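You operate a simulated robot arm through the tools that you are given. There is no shell and no other tool.

You run a simulated two-armed robot. Do the job below in one go: nothing can be reset, and whatever is moved stays where it is left.

Task
Carry the small grey bin with both arms and set it on the back end of the blue trolley's deck.

Only the result counts: the job must be done as asked and must still hold three seconds after the hand-in. Knocking over, shifting, dropping, spilling or breaking anything else fails it.

Robot
Two 7-joint arms with two-finger parallel grippers on one trunk, on a base that moves. Base frame: it is fixed to the floor where the robot stands at the start and does not move with it; the origin is under the middle of the robot, x ahead of it, y to its left, z up. Units: mm, rad, N and s.
The left shoulder is at the start at [124, 171, 1162], the right one opposite. With the tool pointing down near the work surface each hand reaches from about 420 to 920 mm from the robot's upright axis, wherever it stands, measured 20 degrees to its own side. Places, roughly: back end of the blue trolley's deck [200, -1400, 600]; small grey bin (24x16x9 cm) [1500, 2700, 900]. Payload 4.4 kg a hand.
The tool frame of a hand sits at the grasp point between the pads (the TCP): z along the fingers, y along the line on which they close. The tips reach 23 mm beyond it. The gripper opens to 94 mm. The fingers are 38 mm wide and 10 mm thick; the gripper's body (54 by 96 mm) begins 39 mm behind the TCP.
Orientation is that of the tool frame in the base frame, as [roll, pitch, yaw] about the fixed x, y, z axes, in that order (R = Rz(yaw) Ry(pitch) Rx(roll)). With the fingers straight down and closing along the base's y, the tool's x points along the base's -x, its y along +y and its z along -z.

Tools
- The arms move only by the tool nudge_tool. It takes "left_targets", "right_targets" or both (then of equal length, played together; a hand with none holds still); each is a list of rows, each a list of 7 numbers: the shift along the tool's x, y, z in mm, then the turn, a rotation vector about the tool's x, y, z in rad, then the finger opening in mm, from 0 to 94. In form: [[x, y, z, ax, ay, az, gripper], ...]. A call has 1 to 20 rows; each row shifts and turns the commanded pose from where the row before left it, along the tool's axes as they then stand. A row lasts 0.2 s, in which the tool goes at most 50 mm and 0.15 rad; a call with a longer step from one row to the next is refused whole, and so is a gripper value outside its range. A pose out of reach is approached as far as the arm can. The call stops where the force on the tool passes 40 N (or 10 N more than at its start, if that is more) or the arm is blocked; 0.2 s more then pass. The fingers move at their own pace (about 72 mm/s each) and stop on an object; they squeeze with about 39 N. The grip force told is the motor's: it shows also when the fingers shut on nothing. Time passes only in rows, and 0.2 s behind the last, so rows that do not move let the fingers close. The reply holds the time, the measured pose of the TCP, the force on the tool along the base axes, the opening and the grip force, in the units named above and with some noise, with the torque about the TCP (base axes, N m) and any sound that the robot's microphone picked up, and new pictures: "pictures" is both (left out), scene, wrist or none (wrist: the cameras of the hands that moved).
- Cameras (640 x 400 px; columns grow to the right, rows downward): "scene" is now at [245.5, -12.3, 1318.7]; the picture's right is [-0.10, -0.99, 0.00], its down [-0.52, 0.05, -0.86] and it looks along [0.85, -0.09, -0.52] (base axes); focal length 214 px, centre (320, 200). "left" rides on the left gripper at [87, -16, -74] in its tool frame; the picture's right is [0.18, 0.98, 0.00], its down [-0.58, 0.11, -0.81] and it looks along [-0.79, 0.15, 0.59] (tool axes); focal length 243 px, centre (320, 200). "right" rides on the right gripper at [86, 16, -74] in its tool frame; the picture's right is [-0.18, 0.98, 0.00], its down [-0.58, -0.11, -0.81] and it looks along [-0.79, -0.15, 0.59] (tool axes); focal length 243 px, centre (320, 200). There is no depth. A picture from a camera that has moved, and an enlarged one, comes with that camera's place and axes in the base frame and with its lens. The place of the scene camera against the robot may be out by one fixed shift of up to 12 mm in any direction.
- lift_body(by): moves the trunk up (or, below 0, down) by that many mm; the arms and the scene camera ride with it, the base frame stays. It gives what a move gives, with no picture.
- base_move(legs): drives the robot by 1 to 6 legs, each [ahead, left, turn to the left] in mm, mm and rad, along the robot's own axes; the way and the turn of a leg run together, so that a leg with both is an arc; at most 1500 mm and 3.142 rad a leg. The arms and the cameras ride along, it lands a little off, and it stops where it bumps. It gives what a move gives, and a new picture of the scene camera.
- pan_tilt(pan, tilt): turns the head with the scene camera to pan (to the left, within 1.396 rad either way) and tilt (down, from -0.506 to 1.204), counted from straight ahead of the robot (the tilt from the chest, where the trunk bows). It gives what a move gives, and a new picture of the scene camera.
- enlarge(camera, box): a new picture of the part [left, top, right, bottom] of that camera's present view, enlarged. The clock stands still meanwhile.
- finish_job(): hands the job in; it is judged then, once.

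Places have to be worked out from the pictures, the camera data and where the tool is seen. Open the grippers and draw the arms clear of the work before you hand the job in, unless the task says otherwise.

The tools are called after "Request:" as name(argument=value, ...) on one line, values as JSON. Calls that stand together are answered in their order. nudge_tool: Moves the arms, as the interface text tells. Its arguments: {"type":"object","properties":{"left_targets":{"type":"array"},"right_targets":{"type":"array"},"pictures":{"type":"string","enum":["both","scene","wrist","none"]}},"required":[]} The other tools are called the same way: lift_body (by) moves the trunk up or down; base_move (legs) drives the base; pan_tilt (pan, tilt) turns the head that bears the scene camera; enlarge (camera, box) takes an enlarged picture of a part of a camera's view; finish_job () hands the job in.

At the start:

```text
time_s: 0.0
left_position: [609.0, 235.0, 1211.6]
left_ee_rot: [-3.142, -0.001, -3.139]
left_force: [0.2, -0.2, -0.9]
left_wrist_torque: [-0.02, 0.03, 0.02]
left_width: 94.0
left_grip_force: 0.0
right_position: [473.4, -215.6, 1222.7]
right_ee_rot: [3.141, 0.0, 3.14]
right_force: [-0.6, -1.0, -0.7]
right_wrist_torque: [0.01, 0.01, -0.01]
right_width: 93.9
right_grip_force: 0.0
trunk travel left (down, up): [-175.0, 213.0]
robot x, y, heading: [-4.0, -1.1, 0.001]
head pan, tilt (commanded): [-0.105, 0.545]
```

scene: 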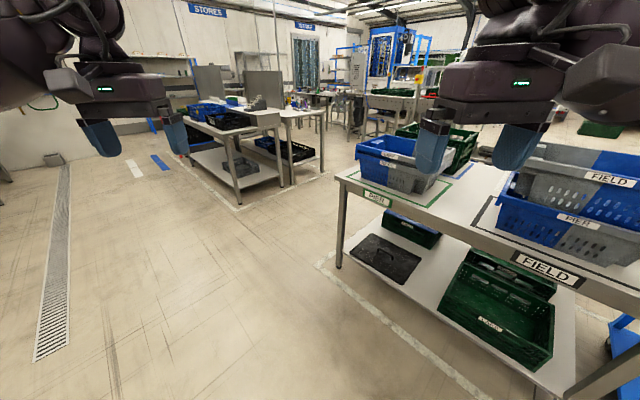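
right: 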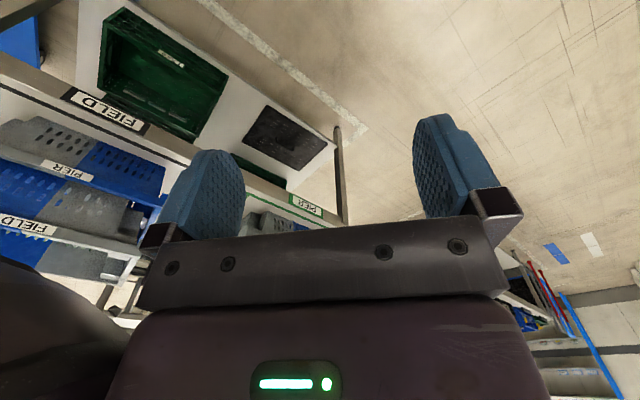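
left: 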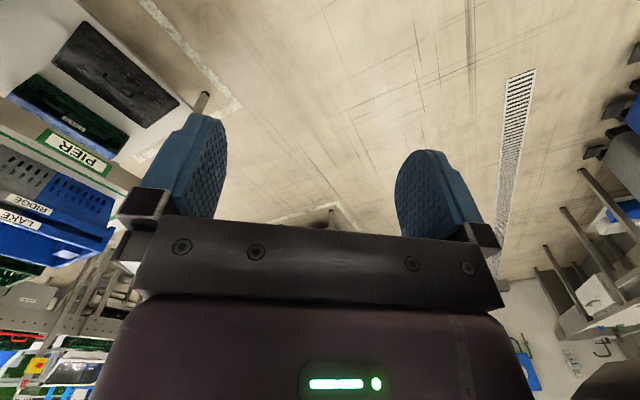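

I'll look around first: the bin should lie to the front-left, the trolley to the right. I turn the head to the left to find the bin.

Request:
pan_tilt(pan=1.05, tilt=0.3)

Request:
pan_tilt(pan=-1.35, tilt=0.5)

```text
time_s: 1.4
left_position: [609.3, 234.9, 1211.6]
left_ee_rot: [-3.141, 0.0, -3.14]
left_force: [0.4, 0.3, -0.5]
left_wrist_torque: [-0.04, -0.02, -0.02]
left_width: 94.1
left_grip_force: 0.0
right_position: [471.7, -216.1, 1221.3]
right_ee_rot: [3.141, 0.001, 3.141]
right_force: [0.0, -0.2, -0.2]
right_wrist_torque: [-0.03, 0.01, 0.01]
right_width: 93.9
right_grip_force: 0.0
trunk travel left (down, up): [-175.0, 213.0]
robot x, y, heading: [-0.7, 1.4, -0.004]
head pan, tilt (commanded): [1.051, 0.3]
camera scene: at [202.5, 78.0, 1341.2], right [0.87, -0.5, 0.0], down [-0.15, -0.26, -0.96], along [0.48, 0.83, -0.3], focal length 214 px, centre (320, 200)
```

scene: 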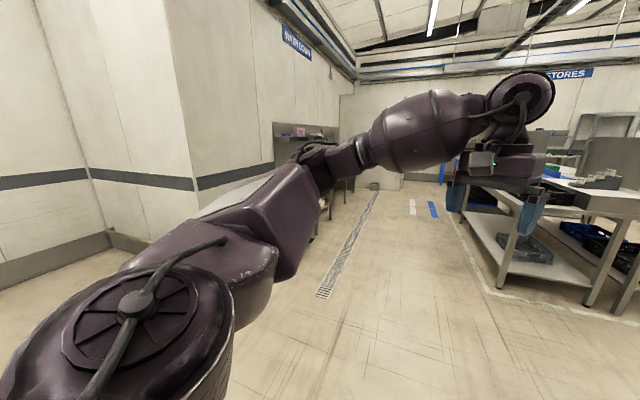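

```text
time_s: 3.6
left_position: [609.1, 235.1, 1212.4]
left_ee_rot: [3.141, 0.001, -3.14]
left_force: [-0.3, -0.1, 0.1]
left_wrist_torque: [0.01, 0.05, -0.04]
left_width: 94.1
left_grip_force: 0.1
right_position: [473.1, -216.2, 1222.3]
right_ee_rot: [-3.141, -0.001, 3.142]
right_force: [0.1, -0.3, 0.0]
right_wrist_torque: [0.01, 0.0, 0.02]
right_width: 94.0
right_grip_force: 0.1
trunk travel left (down, up): [-175.0, 213.0]
robot x, y, heading: [3.3, 1.9, -0.002]
head pan, tilt (commanded): [-1.349, 0.499]
camera scene: at [176.1, -91.7, 1322.8], right [-0.98, -0.22, 0.0], down [-0.11, 0.47, -0.88], along [0.19, -0.86, -0.48], focal length 214 px, centre (320, 200)
```

scene: 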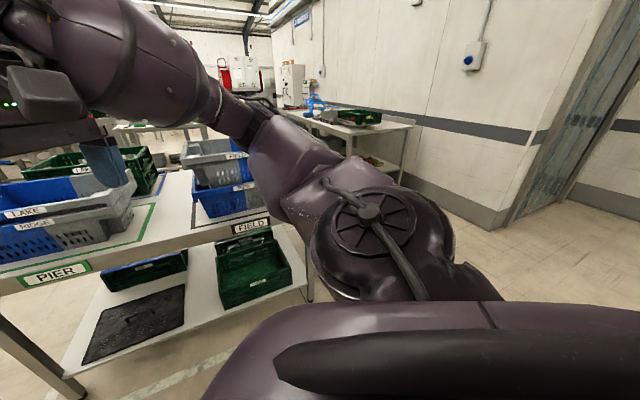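

The left arm hides the bin's direction. I turn the robot left on the spot toward the bin and look straight ahead.

Request:
base_move(legs=[[0, 0, 1.06]])

Request:
pan_tilt(pan=0.0, tilt=0.3)

```text
time_s: 6.7
left_position: [88.5, 645.4, 1211.6]
left_ee_rot: [3.139, 0.001, -2.075]
left_force: [-0.2, 0.0, 0.1]
left_wrist_torque: [-0.01, -0.01, 0.02]
left_width: 94.1
left_grip_force: 0.0
right_position: [417.6, 309.1, 1223.3]
right_ee_rot: [3.141, 0.001, -2.077]
right_force: [0.0, -0.6, 0.3]
right_wrist_torque: [-0.02, -0.02, 0.01]
right_width: 94.0
right_grip_force: 0.0
trunk travel left (down, up): [-175.0, 213.0]
robot x, y, heading: [-2.4, 1.3, 1.065]
head pan, tilt (commanded): [-1.349, 0.499]
camera scene: at [164.3, 105.3, 1322.9], right [-0.28, -0.96, 0.0], down [-0.46, 0.13, -0.88], along [0.84, -0.25, -0.48], focal length 214 px, centre (320, 200)
```

scene: 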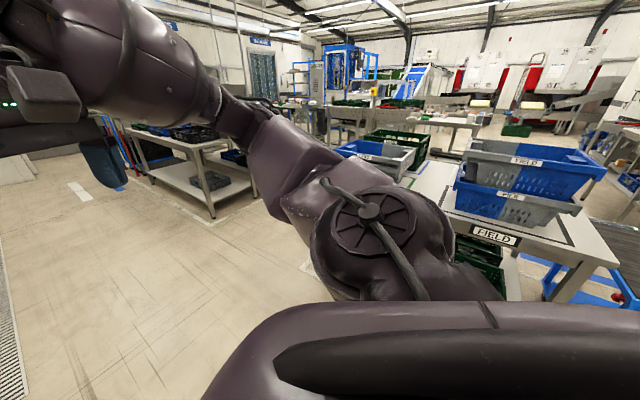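

```text
time_s: 8.2
left_position: [89.6, 645.2, 1211.8]
left_ee_rot: [3.14, 0.0, -2.077]
left_force: [-0.7, -0.9, 0.3]
left_wrist_torque: [0.01, 0.0, 0.02]
left_width: 94.0
left_grip_force: 0.1
right_position: [417.0, 309.3, 1223.1]
right_ee_rot: [3.141, -0.001, -2.077]
right_force: [0.5, 1.2, 0.0]
right_wrist_torque: [0.0, 0.01, 0.01]
right_width: 93.9
right_grip_force: 0.0
trunk travel left (down, up): [-175.0, 213.0]
robot x, y, heading: [-1.4, 0.5, 1.064]
head pan, tilt (commanded): [0.0, 0.3]
camera scene: at [122.5, 212.3, 1341.2], right [0.87, -0.48, 0.0], down [-0.14, -0.26, -0.96], along [0.46, 0.84, -0.3], focal length 214 px, centre (320, 200)
```

scene: 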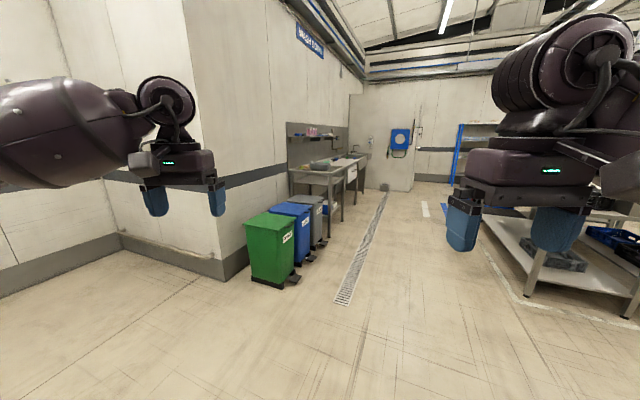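

I see a wash-down sink bench on the left wall with something small on it at about (325,165). I enlarge that part.

Request:
enlarge(camera="scene", box=[230, 100, 430, 300])

Request:
enlarge(camera="scene", box=[280, 120, 380, 220])

```text
2.00 times, centred on (330, 200) of scene
camera zoom: at [122.5, 212.3, 1341.2], right [0.87, -0.48, 0.0], down [-0.14, -0.26, -0.96], along [0.46, 0.84, -0.3], focal length 429 px, centre (300, 200)
```

zoom: 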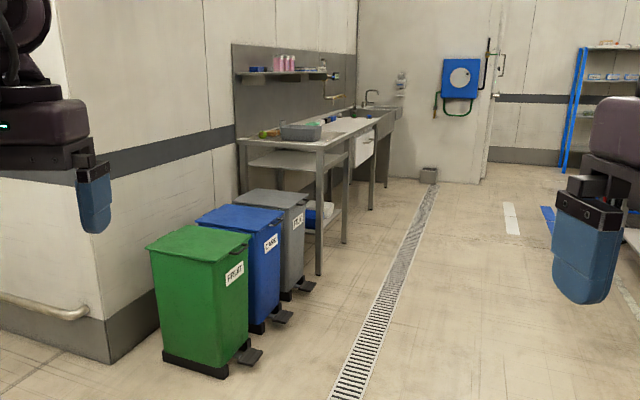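

```text
4.00 times, centred on (330, 170) of scene
camera zoom: at [122.5, 212.3, 1341.2], right [0.87, -0.48, 0.0], down [-0.14, -0.26, -0.96], along [0.46, 0.84, -0.3], focal length 858 px, centre (280, 320)
```

zoom: 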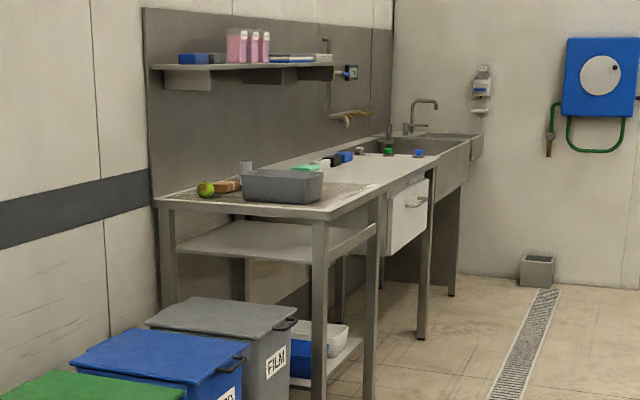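

The grey bin stands on the near end of the wash bench, about [1535, 2780], beside an apple, a sponge and other things; the bench runs along about 0.67 rad. I turn to be parallel with the bench, drive along the middle of the aisle, and look.

Request:
base_move(legs=[[0, 0, -0.395], [1400, 0, 0]])

Request:
pan_tilt(pan=0.7, tilt=0.35)

```text
time_s: 16.3
left_position: [1431.9, 1429.3, 1210.5]
left_ee_rot: [-3.141, 0.0, -2.474]
left_force: [-0.2, -0.4, -0.1]
left_wrist_torque: [-0.01, 0.01, 0.03]
left_width: 94.0
left_grip_force: 0.0
right_position: [1603.0, 989.0, 1222.9]
right_ee_rot: [3.141, 0.001, -2.474]
right_force: [-0.2, 0.4, 0.3]
right_wrist_torque: [-0.02, 0.03, -0.01]
right_width: 93.9
right_grip_force: 0.0
trunk travel left (down, up): [-175.0, 213.0]
robot x, y, heading: [1096.2, 864.6, 0.667]
head pan, tilt (commanded): [0.0, 0.3]
camera scene: at [1294.5, 1016.9, 1341.3], right [0.62, -0.79, 0.0], down [-0.23, -0.18, -0.96], along [0.75, 0.59, -0.3], focal length 214 px, centre (320, 200)
```

scene: 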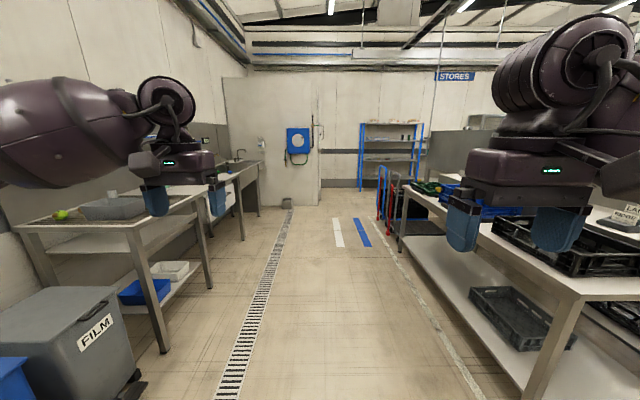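

```text
time_s: 17.4
left_position: [1431.0, 1428.5, 1212.6]
left_ee_rot: [-3.142, 0.0, -2.476]
left_force: [-0.3, -0.4, -0.3]
left_wrist_torque: [-0.01, 0.03, 0.04]
left_width: 94.1
left_grip_force: 0.0
right_position: [1603.6, 990.9, 1222.9]
right_ee_rot: [-3.14, 0.0, -2.476]
right_force: [-0.6, -1.0, 0.3]
right_wrist_torque: [-0.01, -0.01, -0.05]
right_width: 94.0
right_grip_force: 0.0
trunk travel left (down, up): [-175.0, 213.0]
robot x, y, heading: [1098.5, 866.6, 0.667]
head pan, tilt (commanded): [0.7, 0.351]
camera scene: at [1240.1, 1050.3, 1336.5], right [0.98, -0.2, 0.0], down [-0.07, -0.34, -0.94], along [0.19, 0.92, -0.34], focal length 214 px, centre (320, 200)
```

scene: 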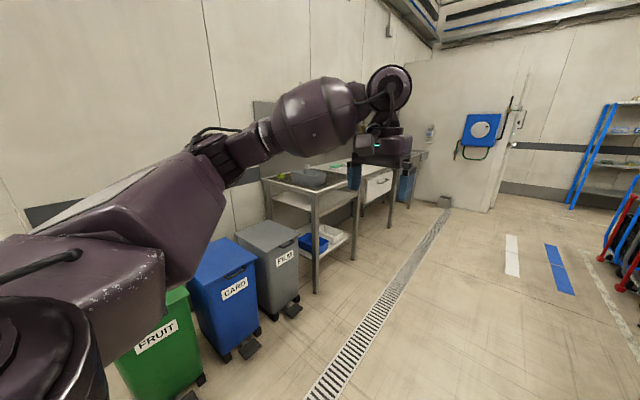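

The aisle is free and the robot is aligned with it. I drive on beside the bin, then turn left to face the bench.

Request:
base_move(legs=[[1400, 0, 0], [0, 0, 1.57]])

Request:
pan_tilt(pan=0.0, tilt=0.5)

```text
time_s: 28.2
left_position: [1645.1, 2076.2, 1210.8]
left_ee_rot: [3.142, 0.0, -0.908]
left_force: [0.9, 0.3, -0.6]
left_wrist_torque: [0.02, -0.01, 0.01]
left_width: 93.9
left_grip_force: 0.0
right_position: [2085.8, 2245.4, 1222.3]
right_ee_rot: [-3.141, 0.001, -0.909]
right_force: [0.2, -0.2, 0.2]
right_wrist_torque: [0.01, -0.05, 0.0]
right_width: 93.9
right_grip_force: 0.0
trunk travel left (down, up): [-175.0, 213.0]
robot x, y, heading: [2205.0, 1745.8, 2.232]
head pan, tilt (commanded): [0.7, 0.351]
camera scene: at [2023.7, 1876.9, 1336.5], right [0.21, 0.98, 0.0], down [0.34, -0.07, -0.94], along [-0.92, 0.2, -0.34], focal length 214 px, centre (320, 200)
```

scene: 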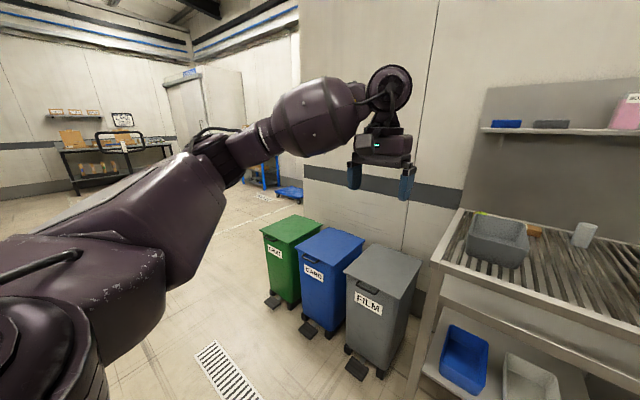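

```text
time_s: 29.3
left_position: [1647.4, 2076.4, 1212.4]
left_ee_rot: [-3.141, 0.001, -0.909]
left_force: [0.2, 0.3, 0.4]
left_wrist_torque: [-0.02, 0.01, 0.02]
left_width: 93.9
left_grip_force: 0.1
right_position: [2085.0, 2245.8, 1222.4]
right_ee_rot: [-3.141, 0.0, -0.91]
right_force: [-0.5, 0.1, -0.2]
right_wrist_torque: [-0.04, 0.01, 0.01]
right_width: 94.0
right_grip_force: 0.1
trunk travel left (down, up): [-175.0, 213.0]
robot x, y, heading: [2207.2, 1741.7, 2.237]
head pan, tilt (commanded): [0.0, 0.499]
camera scene: at [2059.0, 1929.4, 1322.9], right [0.79, 0.61, 0.0], down [0.29, -0.38, -0.88], along [-0.54, 0.69, -0.48], focal length 214 px, centre (320, 200)
```

scene: 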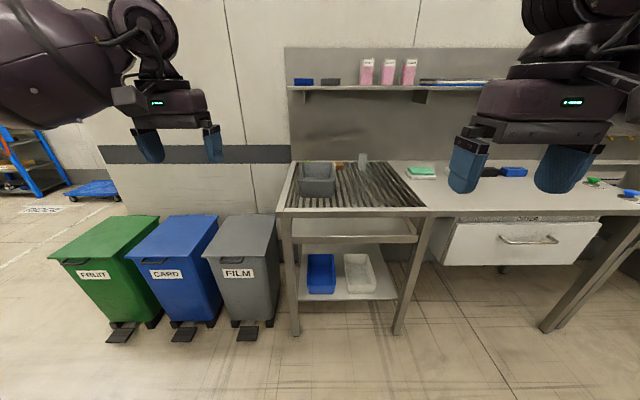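

Request:
enlarge(camera="scene", box=[260, 140, 460, 265])

Request:
enlarge(camera="scene", box=[280, 145, 380, 215])

```text
3.20 times, centred on (360, 202) of scene
camera zoom: at [2059.0, 1929.4, 1322.9], right [0.79, 0.61, 0.0], down [0.29, -0.38, -0.88], along [-0.54, 0.69, -0.48], focal length 686 px, centre (192, 192)
```

zoom: 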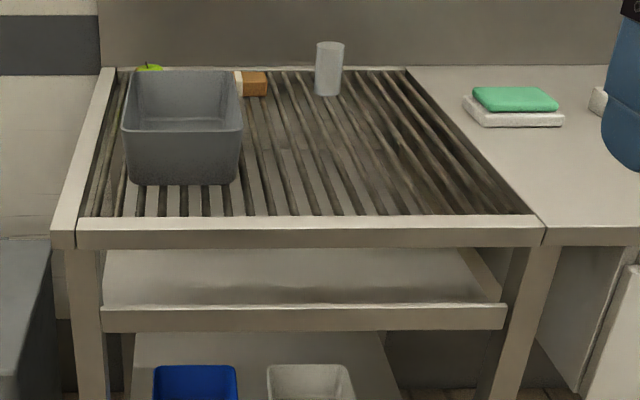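

```text
5.71 times, centred on (330, 180) of scene
camera zoom: at [2059.0, 1929.4, 1322.9], right [0.79, 0.61, 0.0], down [0.29, -0.38, -0.88], along [-0.54, 0.69, -0.48], focal length 1226 px, centre (263, 314)
```

zoom: 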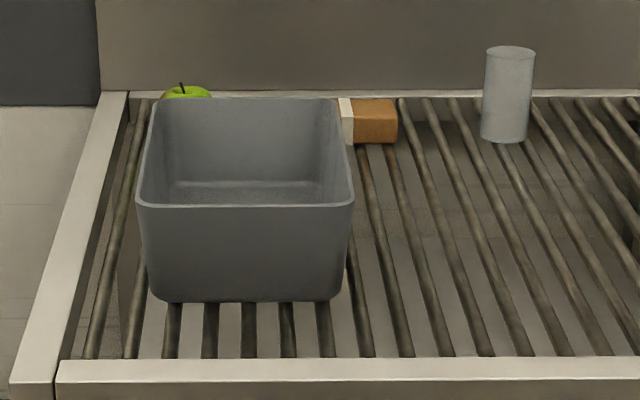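

The empty-looking bin stands with its long sides pointing at me, its centre about 1195 mm ahead of the robot's axis and 14 mm to the left, rim at about z 960. I drive closer in a modest step and tilt the head down.

Request:
base_move(legs=[[450, 14, 0]])

Request:
pan_tilt(pan=0.0, tilt=0.75)

```text
time_s: 32.0
left_position: [1356.7, 2422.8, 1212.1]
left_ee_rot: [-3.141, 0.0, -0.906]
left_force: [-0.4, -0.1, 0.3]
left_wrist_torque: [0.02, 0.01, -0.03]
left_width: 93.8
left_grip_force: 0.2
right_position: [1797.1, 2593.0, 1222.8]
right_ee_rot: [3.141, 0.0, -0.91]
right_force: [0.2, 0.6, 0.5]
right_wrist_torque: [-0.01, -0.01, -0.01]
right_width: 93.9
right_grip_force: 0.0
trunk travel left (down, up): [-175.0, 213.0]
robot x, y, heading: [1919.0, 2087.6, 2.234]
head pan, tilt (commanded): [0.0, 0.499]
camera scene: at [1770.5, 2276.6, 1322.9], right [0.79, 0.61, 0.0], down [0.29, -0.38, -0.88], along [-0.54, 0.69, -0.48], focal length 214 px, centre (320, 200)
```

scene: 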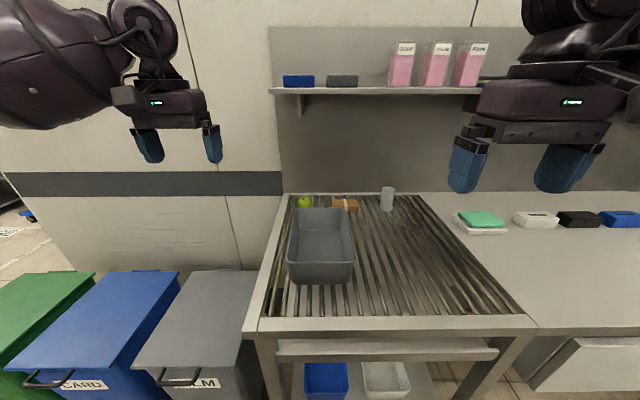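

```text
time_s: 32.8
left_position: [1357.0, 2423.5, 1212.6]
left_ee_rot: [3.14, 0.001, -0.908]
left_force: [-0.6, 0.2, -0.1]
left_wrist_torque: [-0.02, 0.02, -0.03]
left_width: 93.9
left_grip_force: 0.1
right_position: [1796.7, 2592.3, 1223.6]
right_ee_rot: [3.14, 0.0, -0.91]
right_force: [-0.8, 0.2, -0.3]
right_wrist_torque: [0.0, 0.06, 0.0]
right_width: 93.9
right_grip_force: 0.1
trunk travel left (down, up): [-175.0, 213.0]
robot x, y, heading: [1911.7, 2086.7, 2.234]
head pan, tilt (commanded): [0.0, 0.75]
camera scene: at [1775.7, 2270.0, 1301.0], right [0.79, 0.61, 0.0], down [0.42, -0.54, -0.73], along [-0.45, 0.58, -0.68], focal length 214 px, centre (320, 200)
```

scene: 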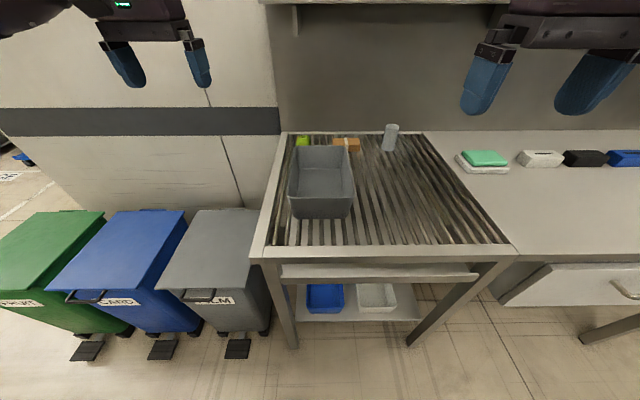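

The bin is now centred ahead of me. I enlarge it to measure its corners.

Request:
enlarge(camera="scene", box=[270, 125, 390, 245])

```text
3.33 times, centred on (330, 185) of scene
camera zoom: at [1775.7, 2270.0, 1301.0], right [0.79, 0.61, 0.0], down [0.42, -0.54, -0.73], along [-0.45, 0.58, -0.68], focal length 715 px, centre (287, 250)
```

zoom: 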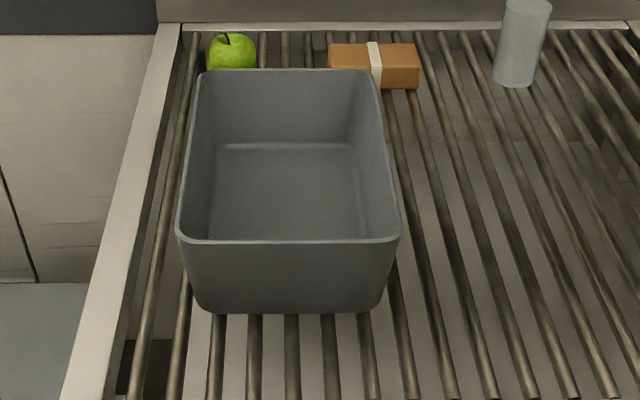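

The bin is empty, with its centre at about [1475, 2656] and rim z ≈ 965; it lies within arm reach. I bring both hands, open, to above the middle of the two long walls, staying well above the rim.

Request:
nudge_tool(left_targets=[[-13.75, -19.5, 19, 0, 0, 0, 94], [-13.75, -19.5, 19, 0, 0, 0, 94], [-13.75, -19.5, 19, 0, 0, 0, 94], [-13.75, -19.5, 19, 0, 0, 0, 94], [-13.75, -19.5, 19, 0, 0, 0, 94], [-13.75, -19.5, 19, 0, 0, 0, 94], [-13.75, -19.5, 19, 0, 0, 0, 94], [-13.75, -19.5, 19, 0, 0, 0, 94]], right_targets=[[-31, 16.9, 20.4, 0, 0, 0, 94], [-31, 16.9, 20.4, 0, 0, 0, 94], [-31, 16.9, 20.4, 0, 0, 0, 94], [-31, 16.9, 20.4, 0, 0, 0, 94], [-31, 16.9, 20.4, 0, 0, 0, 94], [-31, 16.9, 20.4, 0, 0, 0, 94], [-31, 16.9, 20.4, 0, 0, 0, 94], [-31, 16.9, 20.4, 0, 0, 0, 94]], pictures="both")

```text
time_s: 34.6
left_position: [1410.5, 2609.0, 1058.5]
left_ee_rot: [-3.141, -0.001, -0.908]
left_force: [-0.1, 0.3, -0.7]
left_wrist_torque: [-0.02, -0.03, 0.04]
left_width: 94.1
left_grip_force: 0.1
right_position: [1537.5, 2706.5, 1056.8]
right_ee_rot: [3.141, -0.002, -0.908]
right_force: [0.7, -0.6, -0.1]
right_wrist_torque: [-0.05, -0.02, 0.01]
right_width: 94.1
right_grip_force: 0.0
trunk travel left (down, up): [-175.0, 213.0]
robot x, y, heading: [1917.1, 2089.2, 2.234]
head pan, tilt (commanded): [0.0, 0.75]
camera scene: at [1774.7, 2271.2, 1300.3], right [0.79, 0.61, 0.0], down [0.42, -0.54, -0.73], along [-0.45, 0.58, -0.68], focal length 214 px, centre (320, 200)
camera right: at [1577.4, 2626.4, 1131.9], right [-0.89, -0.46, 0.0], down [-0.27, 0.53, 0.8], along [-0.37, 0.72, -0.59], focal length 243 px, centre (320, 200)
camera left: at [1477.8, 2549.8, 1133.0], right [-0.66, -0.75, 0.0], down [-0.44, 0.39, 0.81], along [-0.6, 0.53, -0.59], focal length 243 px, centre (320, 200)
```

scene: 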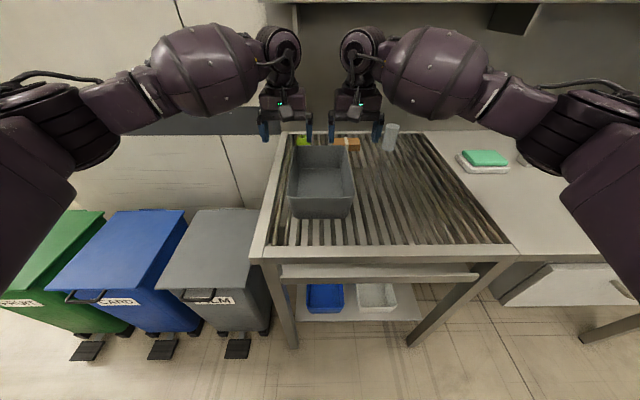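
right: 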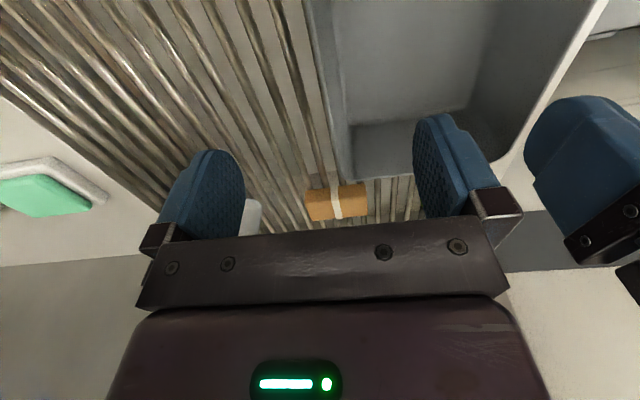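
left: 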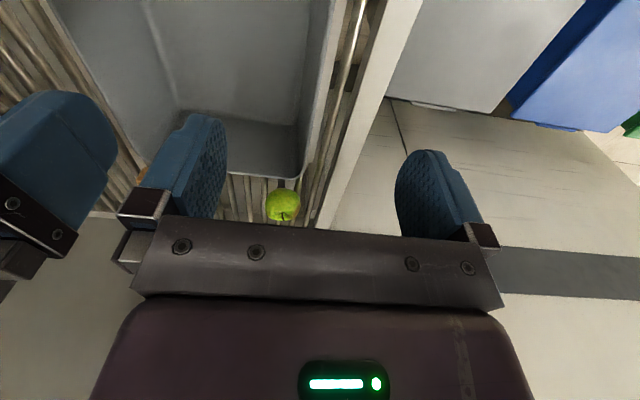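

Both hands hang over the bin. I enlarge the wrist views to locate the rim against each hand.

Request:
enlarge(camera="left", box=[60, 0, 440, 240])

Request:
enlarge(camera="right", box=[200, 0, 640, 240])

Request:
enlarge(camera="scene", box=[240, 80, 400, 230])

```text
1.67 times, centred on (250, 120) of left
camera zoom: at [1477.8, 2549.8, 1133.0], right [-0.66, -0.75, 0.0], down [-0.44, 0.39, 0.81], along [-0.6, 0.53, -0.59], focal length 404 px, centre (437, 333)
```

zoom: 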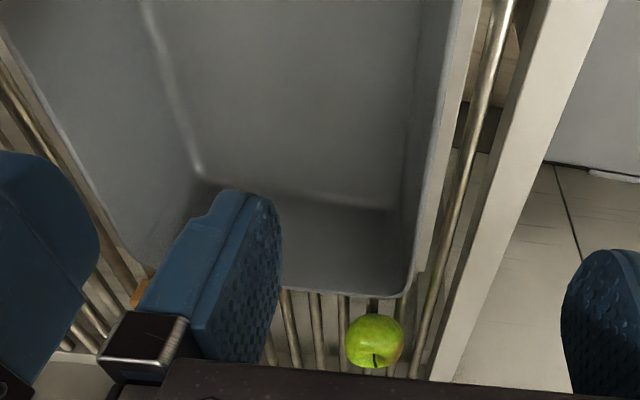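

```text
1.45 times, centred on (420, 120) of right
camera zoom: at [1577.4, 2626.4, 1131.9], right [-0.89, -0.46, 0.0], down [-0.27, 0.53, 0.8], along [-0.37, 0.72, -0.59], focal length 353 px, centre (174, 316)
```

zoom: 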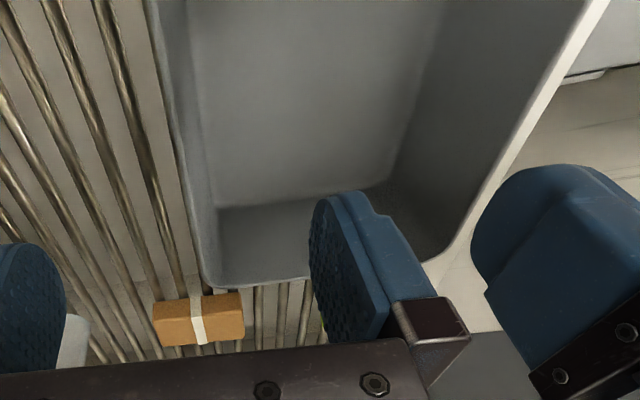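

```text
2.67 times, centred on (320, 155) of scene
camera zoom: at [1774.7, 2271.2, 1300.3], right [0.79, 0.61, 0.0], down [0.42, -0.54, -0.73], along [-0.45, 0.58, -0.68], focal length 572 px, centre (320, 320)
```

zoom: 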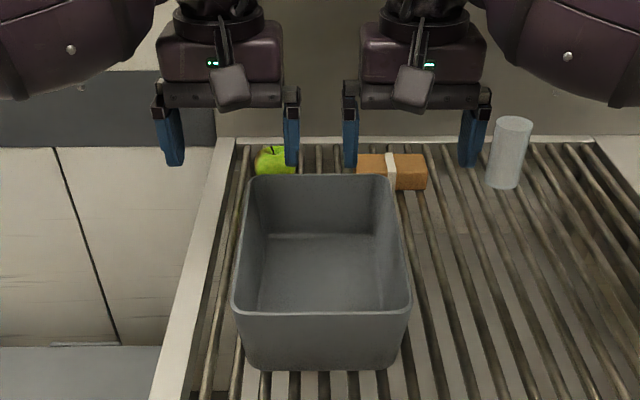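

Wrist views show both walls within a few mm of each hand's centre plane and parallel to it; the rim lies roughly 95 mm below the TCPs. I lower both open hands so the pads straddle the walls (TCP about 20 mm below the rim), then check before closing.

Request:
nudge_tool(left_targets=[[1, 0.4, 20, 0, 0, 0, 94], [1, 0.4, 20, 0, 0, 0, 94], [1, 0.4, 20, 0, 0, 0, 94], [1, 0.4, 20, 0, 0, 0, 94], [1, 0.4, 18, 0, 0, 0, 94], [0, 0, 17, 0, 0, 0, 94], [0, 0, 0, 0, 0, 0, 94]], right_targets=[[1, 0.9, 20, 0, 0, 0, 94], [1, 0.9, 20, 0, 0, 0, 94], [1, 0.9, 20, 0, 0, 0, 94], [1, 0.9, 20, 0, 0, 0, 94], [1, 0.9, 17, 0, 0, 0, 94], [0, 0, 17, 0, 0, 0, 94], [0, 0, 0, 0, 0, 0, 94]], pictures="both")

Request:
enlarge(camera="scene", box=[240, 80, 400, 230])

```text
time_s: 36.2
left_position: [1414.2, 2601.9, 946.2]
left_ee_rot: [3.141, 0.0, -0.906]
left_force: [-0.1, 0.2, 0.7]
left_wrist_torque: [-0.01, 0.02, -0.04]
left_width: 94.1
left_grip_force: 0.1
right_position: [1536.8, 2697.7, 945.2]
right_ee_rot: [-3.141, 0.0, -0.907]
right_force: [0.2, -0.1, 0.1]
right_wrist_torque: [-0.01, 0.0, 0.04]
right_width: 93.9
right_grip_force: 0.2
trunk travel left (down, up): [-175.0, 213.0]
robot x, y, heading: [1920.2, 2085.0, 2.236]
head pan, tilt (commanded): [0.0, 0.75]
camera scene: at [1776.0, 2269.5, 1301.2], right [0.79, 0.61, 0.0], down [0.42, -0.54, -0.73], along [-0.45, 0.58, -0.68], focal length 214 px, centre (320, 200)
camera right: at [1577.8, 2618.7, 1019.6], right [-0.89, -0.46, 0.0], down [-0.27, 0.53, 0.81], along [-0.37, 0.72, -0.59], focal length 243 px, centre (320, 200)
camera left: at [1480.9, 2543.2, 1019.6], right [-0.66, -0.75, 0.0], down [-0.44, 0.39, 0.81], along [-0.61, 0.53, -0.59], focal length 243 px, centre (320, 200)
```

scene: 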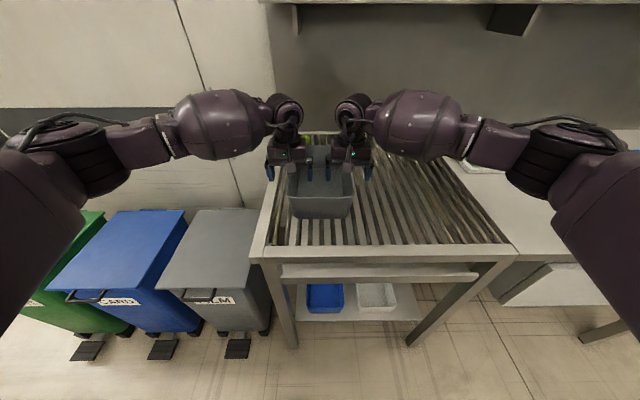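
right: 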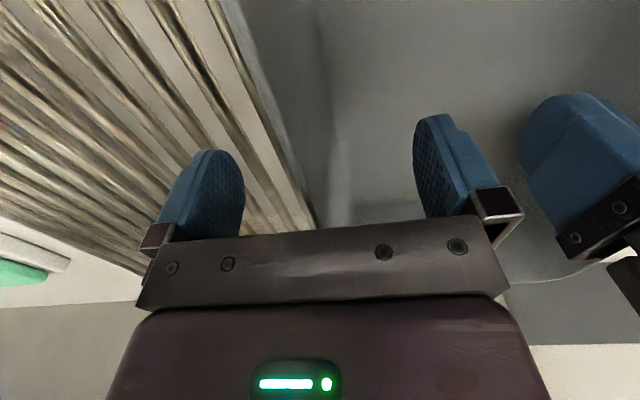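
left: 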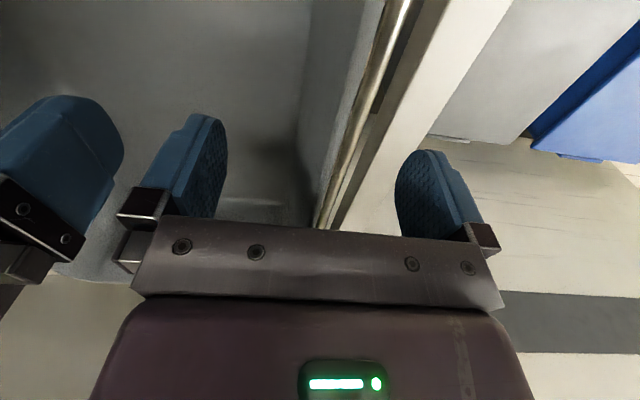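

```text
2.67 times, centred on (320, 155) of scene
camera zoom: at [1776.0, 2269.5, 1301.2], right [0.79, 0.61, 0.0], down [0.42, -0.54, -0.73], along [-0.45, 0.58, -0.68], focal length 572 px, centre (320, 320)
```

zoom: 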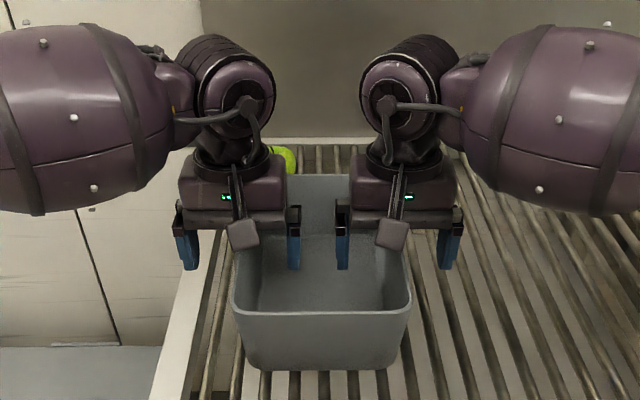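

Both hands straddle the walls without contact. I tilt each hand 0.1 rad to match the wall taper and close partly to 24 mm to see the centring.

Request:
nudge_tool(left_targets=[[0, 0, 0, 0.1, 0, 0, 60], [0, 0, 0, 0, 0, 0, 24], [0, 0, 0, 0, 0, 0, 24], [0, 0, 0, 0, 0, 0, 24]], right_targets=[[0, 0, 0, -0.1, 0, 0, 60], [0, 0, 0, 0, 0, 0, 24], [0, 0, 0, 0, 0, 0, 24], [0, 0, 0, 0, 0, 0, 24]], pictures="both")

Request:
enlarge(camera="scene", box=[240, 80, 400, 230])

```text
time_s: 37.2
left_position: [1414.0, 2601.5, 944.5]
left_ee_rot: [-3.041, 0.0, -0.908]
left_force: [-0.1, 0.2, -0.4]
left_wrist_torque: [0.03, -0.01, -0.05]
left_width: 24.1
left_grip_force: 0.1
right_position: [1537.6, 2698.1, 945.7]
right_ee_rot: [3.043, 0.0, -0.908]
right_force: [0.6, 0.3, 0.2]
right_wrist_torque: [0.0, 0.0, -0.03]
right_width: 23.9
right_grip_force: 0.0
trunk travel left (down, up): [-175.0, 213.0]
robot x, y, heading: [1919.2, 2084.9, 2.236]
head pan, tilt (commanded): [0.0, 0.75]
camera scene: at [1775.7, 2270.0, 1300.9], right [0.79, 0.61, 0.0], down [0.42, -0.54, -0.73], along [-0.45, 0.58, -0.68], focal length 214 px, centre (320, 200)
camera right: at [1583.6, 2623.8, 1020.6], right [-0.88, -0.46, 0.1], down [-0.21, 0.57, 0.79], along [-0.42, 0.68, -0.6], focal length 243 px, centre (320, 200)
camera left: at [1474.6, 2538.7, 1020.7], right [-0.66, -0.75, -0.1], down [-0.51, 0.34, 0.79], along [-0.56, 0.57, -0.6], focal length 243 px, centre (320, 200)
```

scene: 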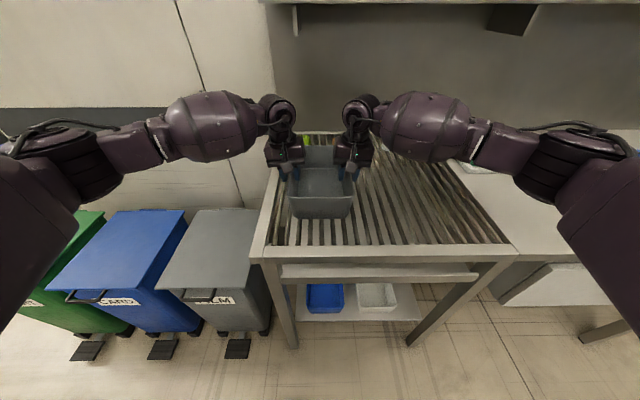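
right: 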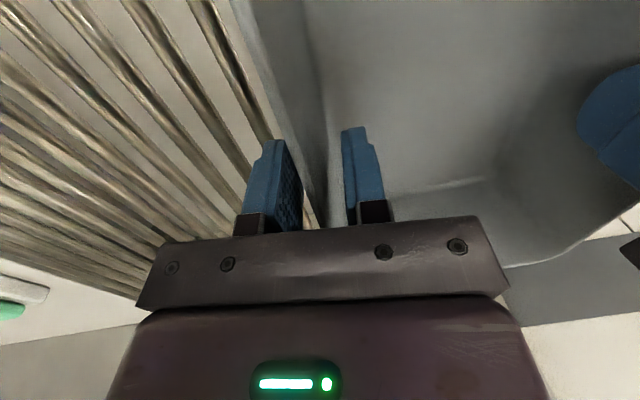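
left: 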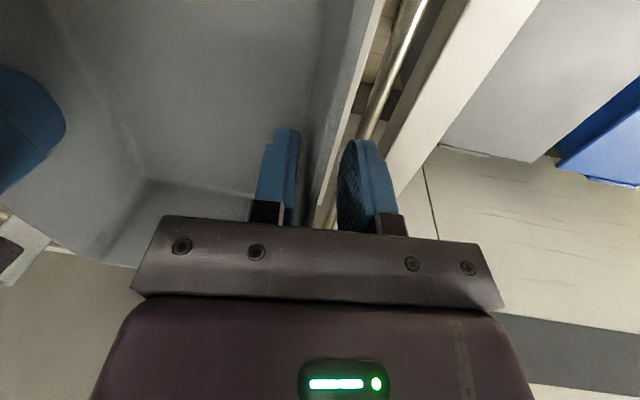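

```text
2.67 times, centred on (320, 155) of scene
camera zoom: at [1775.7, 2270.0, 1300.9], right [0.79, 0.61, 0.0], down [0.42, -0.54, -0.73], along [-0.45, 0.58, -0.68], focal length 572 px, centre (320, 320)
```

zoom: 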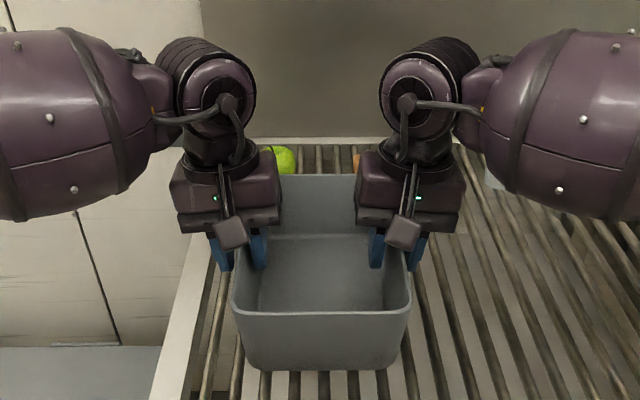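

Each wall sits between its two fingers and there is no contact yet. I close both grippers fully and let them squeeze.

Request:
nudge_tool(left_targets=[[0, 0, 0, 0, 0, 0, 8], [0, 0, 0, 0, 0, 0, 0], [0, 0, 0, 0, 0, 0, 0], [0, 0, 0, 0, 0, 0, 0]], right_targets=[[0, 0, 0, 0, 0, 0, 8], [0, 0, 0, 0, 0, 0, 0], [0, 0, 0, 0, 0, 0, 0], [0, 0, 0, 0, 0, 0, 0]], pictures="both")

Request:
enlarge(camera="scene", box=[240, 80, 400, 230])

```text
time_s: 38.2
left_position: [1415.0, 2601.9, 945.6]
left_ee_rot: [-3.038, 0.001, -0.91]
left_force: [19.6, 22.9, 0.4]
left_wrist_torque: [-0.79, 0.7, 0.9]
left_width: 4.0
left_grip_force: 38.8
right_position: [1536.1, 2695.6, 944.6]
right_ee_rot: [3.038, 0.001, -0.903]
right_force: [-18.7, -22.6, 0.4]
right_wrist_torque: [0.86, -0.61, 0.05]
right_width: 3.5
right_grip_force: 39.4
trunk travel left (down, up): [-175.0, 213.0]
robot x, y, heading: [1919.2, 2087.6, 2.236]
head pan, tilt (commanded): [0.0, 0.75]
camera scene: at [1775.7, 2270.0, 1300.9], right [0.79, 0.61, 0.0], down [0.42, -0.54, -0.73], along [-0.45, 0.58, -0.68], focal length 214 px, centre (320, 200)
camera right: at [1582.9, 2622.1, 1021.0], right [-0.88, -0.46, 0.1], down [-0.21, 0.58, 0.79], along [-0.42, 0.68, -0.6], focal length 243 px, centre (320, 200)
camera left: at [1476.0, 2539.3, 1021.1], right [-0.66, -0.75, -0.1], down [-0.51, 0.34, 0.79], along [-0.56, 0.57, -0.6], focal length 243 px, centre (320, 200)
```

scene: 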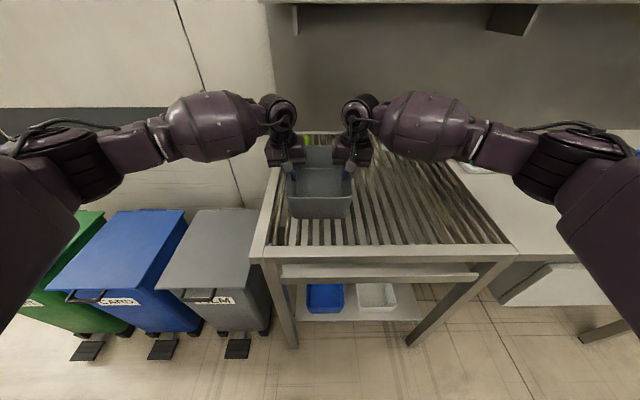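
right: 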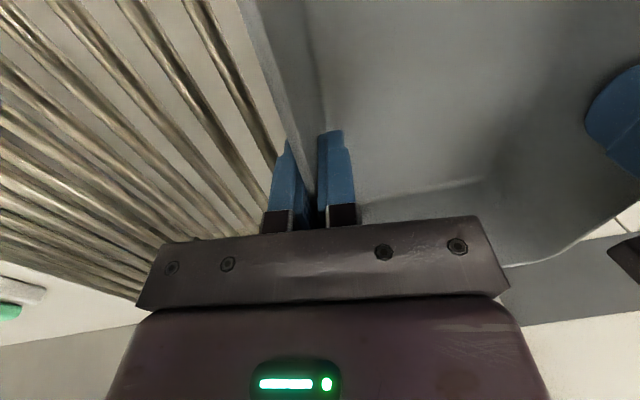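
left: 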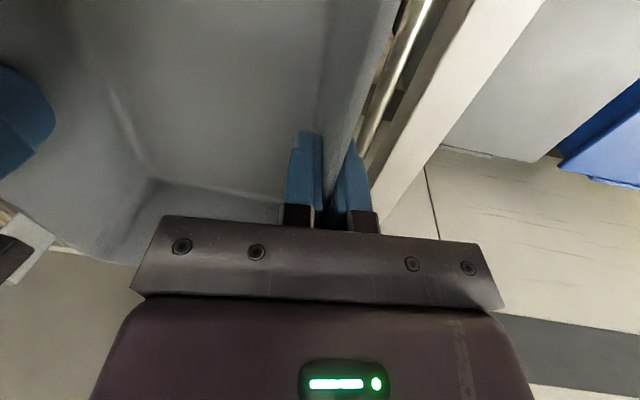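

```text
2.67 times, centred on (320, 155) of scene
camera zoom: at [1775.7, 2270.0, 1300.9], right [0.79, 0.61, 0.0], down [0.42, -0.54, -0.73], along [-0.45, 0.58, -0.68], focal length 572 px, centre (320, 320)
```

zoom: 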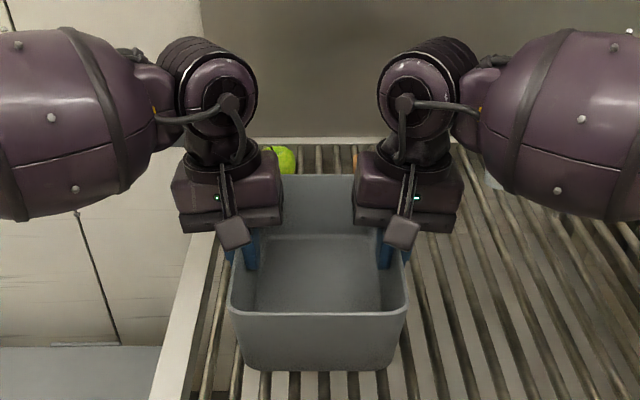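

Both grippers hold the walls (4 mm thick, 39 N), with about 29 N of sideways tension between the hands. I relax it by bringing each hand 2 mm inward.

Request:
nudge_tool(left_targets=[[0, -1, 0, 0, 0, 0, 0], [0, -1, 0, 0, 0, 0, 0], [0, 0, 0, 0, 0, 0, 0]], right_targets=[[0, 1, 0, 0, 0, 0, 0], [0, 1, 0, 0, 0, 0, 0], [0, 0, 0, 0, 0, 0, 0]], pictures="none")

```text
time_s: 39.0
left_position: [1414.9, 2602.3, 945.4]
left_ee_rot: [-3.042, 0.002, -0.908]
left_force: [12.8, 21.4, 0.3]
left_wrist_torque: [-0.55, 0.6, 0.57]
left_width: 3.9
left_grip_force: 39.2
right_position: [1535.7, 2695.2, 946.8]
right_ee_rot: [3.04, -0.003, -0.908]
right_force: [-13.6, -21.4, 0.5]
right_wrist_torque: [0.54, -0.55, 0.69]
right_width: 3.6
right_grip_force: 38.9
trunk travel left (down, up): [-175.0, 213.0]
robot x, y, heading: [1918.6, 2086.3, 2.233]
head pan, tilt (commanded): [0.0, 0.75]
```

About 23 N of tension remains and the hands hardly moved. I relax by a further 3 mm each inward and ease the small fore-aft mismatch.

Request:
nudge_tool(left_targets=[[-0.5, -1.5, 0, 0, 0, 0, 0], [-0.5, -1.5, 0, 0, 0, 0, 0], [0, 0, 0, 0, 0, 0, 0]], right_targets=[[0.5, 1.5, 0, 0, 0, 0, 0], [0.5, 1.5, 0, 0, 0, 0, 0], [0, 0, 0, 0, 0, 0, 0]], pictures="none")

```text
time_s: 39.8
left_position: [1415.6, 2603.3, 945.1]
left_ee_rot: [-3.046, -0.001, -0.906]
left_force: [-7.6, -10.7, 4.3]
left_wrist_torque: [0.51, 0.42, -1.23]
left_width: 3.6
left_grip_force: 39.4
right_position: [1537.2, 2697.4, 946.1]
right_ee_rot: [3.048, 0.0, -0.915]
right_force: [9.3, 10.0, -0.7]
right_wrist_torque: [-0.76, -0.97, 0.92]
right_width: 3.7
right_grip_force: 39.2
trunk travel left (down, up): [-175.0, 213.0]
robot x, y, heading: [1917.6, 2084.5, 2.234]
head pan, tilt (commanded): [0.0, 0.75]
```

It has swung to about 13 N of compression, so I go back 1 mm each, then lift the trunk slightly to test the hold.

Request:
nudge_tool(left_targets=[[0, 1, 0, 0, 0, 0, 0], [0, 0, 0, 0, 0, 0, 0]], right_targets=[[0, -1, 0, 0, 0, 0, 0], [0, 0, 0, 0, 0, 0, 0]], pictures="none")

Request:
lift_body(by=30)

Request:
enlarge(camera="scene", box=[230, 80, 410, 260])

```text
time_s: 40.4
left_position: [1415.3, 2603.9, 945.2]
left_ee_rot: [-3.045, 0.0, -0.906]
left_force: [-13.2, -17.8, 7.9]
left_wrist_torque: [0.02, 0.16, -1.21]
left_width: 3.8
left_grip_force: 39.0
right_position: [1536.6, 2698.4, 945.8]
right_ee_rot: [3.043, -0.001, -0.913]
right_force: [13.9, 19.6, -1.8]
right_wrist_torque: [-0.16, -0.93, 0.27]
right_width: 3.8
right_grip_force: 39.7
trunk travel left (down, up): [-175.0, 213.0]
robot x, y, heading: [1918.9, 2086.4, 2.231]
head pan, tilt (commanded): [0.0, 0.75]
```

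```text
time_s: 41.1
left_position: [1414.5, 2604.9, 970.7]
left_ee_rot: [-3.043, -0.006, -0.906]
left_force: [-18.5, -23.1, 3.6]
left_wrist_torque: [0.07, -0.05, -1.13]
left_width: 3.9
left_grip_force: 38.9
right_position: [1535.1, 2696.8, 971.6]
right_ee_rot: [3.043, -0.003, -0.911]
right_force: [18.1, 23.7, -7.9]
right_wrist_torque: [0.49, -0.71, 0.05]
right_width: 3.6
right_grip_force: 38.9
trunk travel left (down, up): [-205.0, 183.0]
robot x, y, heading: [1915.7, 2083.5, 2.232]
head pan, tilt (commanded): [0.0, 0.75]
```

```text
2.22 times, centred on (320, 170) of scene
camera zoom: at [1791.2, 2250.1, 1333.3], right [0.79, 0.61, 0.0], down [0.42, -0.54, -0.73], along [-0.45, 0.58, -0.68], focal length 477 px, centre (320, 267)
```

zoom: 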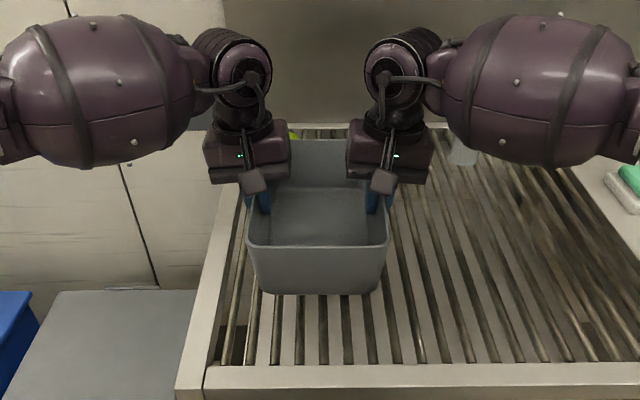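

The bin has come up with the hands, light (a few N). The sideways compression has crept to about 30 N, so I ease the hands 1 mm outward each and watch how it settles.

Request:
nudge_tool(left_targets=[[0, 1, 0, 0, 0, 0, 0], [0, 0, 0, 0, 0, 0, 0], [0, 0, 0, 0, 0, 0, 0]], right_targets=[[0, -1, 0, 0, 0, 0, 0], [0, 0, 0, 0, 0, 0, 0], [0, 0, 0, 0, 0, 0, 0]], pictures="scene")

```text
time_s: 41.9
left_position: [1416.5, 2602.8, 974.9]
left_ee_rot: [-3.043, 0.001, -0.908]
left_force: [-15.3, -21.2, 4.6]
left_wrist_torque: [-0.24, -0.09, -0.86]
left_width: 3.7
left_grip_force: 39.3
right_position: [1535.6, 2695.9, 974.3]
right_ee_rot: [3.043, 0.0, -0.909]
right_force: [16.6, 21.4, -6.9]
right_wrist_torque: [0.82, -0.66, -0.21]
right_width: 3.8
right_grip_force: 39.0
trunk travel left (down, up): [-205.0, 183.0]
robot x, y, heading: [1914.4, 2086.4, 2.234]
head pan, tilt (commanded): [0.0, 0.75]
camera scene: at [1792.8, 2248.0, 1334.3], right [0.79, 0.61, 0.0], down [0.42, -0.54, -0.73], along [-0.45, 0.58, -0.68], focal length 214 px, centre (320, 200)
```

scene: 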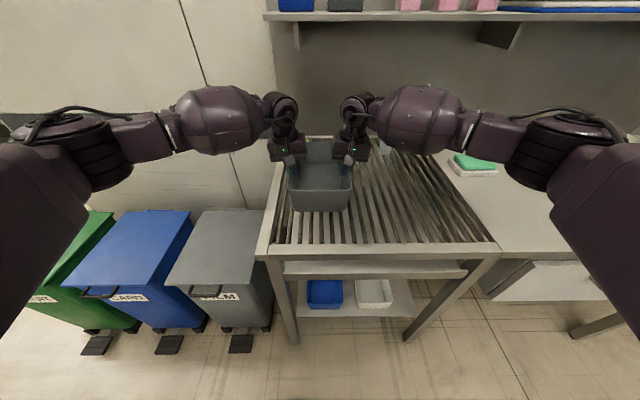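

The hands are level at z ≈ 974 with 26 N of compression. I ease outward another 1.5 mm each, then raise the trunk so the bin clears the bench items well.

Request:
nudge_tool(left_targets=[[0, 1.5, 0, 0, 0, 0, 0], [0, 0, 0, 0, 0, 0, 0], [0, 0, 0, 0, 0, 0, 0]], right_targets=[[0, -1.5, 0, 0, 0, 0, 0], [0, 0, 0, 0, 0, 0, 0], [0, 0, 0, 0, 0, 0, 0]], pictures="none")

```text
time_s: 42.7
left_position: [1414.4, 2603.2, 975.3]
left_ee_rot: [-3.042, 0.0, -0.91]
left_force: [-2.4, -10.1, 4.6]
left_wrist_torque: [-0.59, 0.08, -0.35]
left_width: 3.8
left_grip_force: 39.0
right_position: [1536.8, 2695.5, 976.1]
right_ee_rot: [3.039, 0.0, -0.908]
right_force: [2.7, 9.0, -5.6]
right_wrist_torque: [1.06, -0.71, -0.59]
right_width: 4.0
right_grip_force: 39.2
trunk travel left (down, up): [-205.0, 183.0]
robot x, y, heading: [1914.3, 2091.7, 2.234]
head pan, tilt (commanded): [0.0, 0.75]
```

Tension is now small. I raise the trunk 40 mm more and look.

Request:
lift_body(by=40)

Request:
enlarge(camera="scene", box=[200, 80, 440, 320])

```text
time_s: 43.6
left_position: [1415.2, 2603.0, 1013.7]
left_ee_rot: [-3.041, -0.002, -0.909]
left_force: [4.6, -6.2, 2.8]
left_wrist_torque: [-0.35, 0.34, -0.62]
left_width: 3.6
left_grip_force: 38.8
right_position: [1535.3, 2696.5, 1014.8]
right_ee_rot: [3.041, -0.002, -0.907]
right_force: [-5.3, 6.9, -5.9]
right_wrist_torque: [0.74, -0.84, -0.71]
right_width: 3.9
right_grip_force: 39.7
trunk travel left (down, up): [-245.0, 143.0]
robot x, y, heading: [1917.0, 2085.2, 2.235]
head pan, tilt (commanded): [0.0, 0.75]
```

```text
1.67 times, centred on (320, 200) of scene
camera zoom: at [1811.0, 2224.7, 1376.8], right [0.79, 0.61, 0.0], down [0.42, -0.54, -0.73], along [-0.45, 0.58, -0.68], focal length 358 px, centre (320, 200)
```

zoom: 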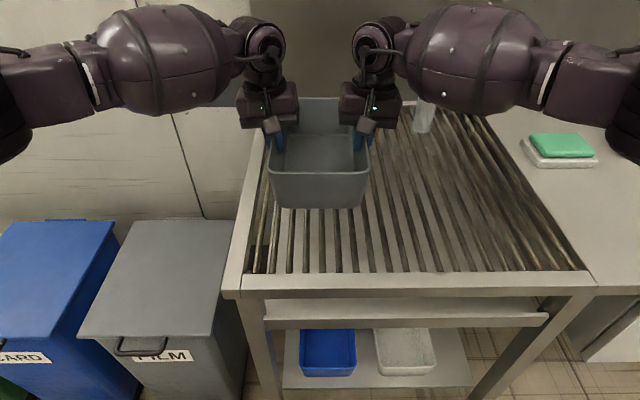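

The bin is held level about 70 mm above its old place and nothing else has moved. I back straight off the bench into the middle of the aisle.

Request:
base_move(legs=[[-300, 0, 0], [-250, 0, 0]])

```text
time_s: 47.0
left_position: [1754.7, 2170.7, 1015.4]
left_ee_rot: [-3.041, 0.002, -0.914]
left_force: [24.5, 7.9, 2.1]
left_wrist_torque: [-0.31, 0.43, -0.6]
left_width: 3.9
left_grip_force: 38.6
right_position: [1876.3, 2263.0, 1014.7]
right_ee_rot: [3.04, 0.0, -0.914]
right_force: [-23.5, -7.2, -4.6]
right_wrist_torque: [0.64, -0.87, -0.67]
right_width: 3.9
right_grip_force: 39.3
trunk travel left (down, up): [-245.0, 143.0]
robot x, y, heading: [2256.1, 1651.6, 2.23]
head pan, tilt (commanded): [0.0, 0.75]
camera scene: at [2149.2, 1789.3, 1377.3], right [0.79, 0.61, 0.0], down [0.42, -0.54, -0.73], along [-0.45, 0.58, -0.68], focal length 214 px, centre (320, 200)
```

scene: 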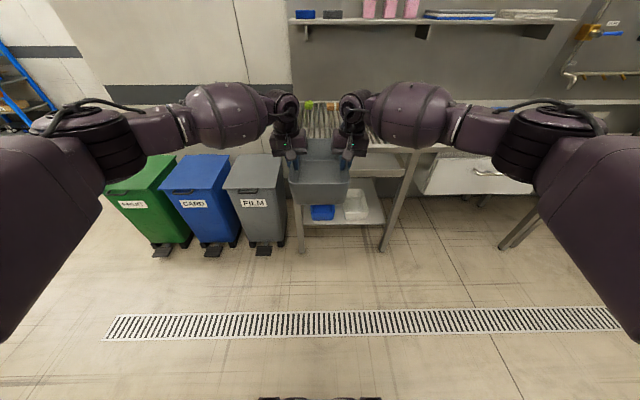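

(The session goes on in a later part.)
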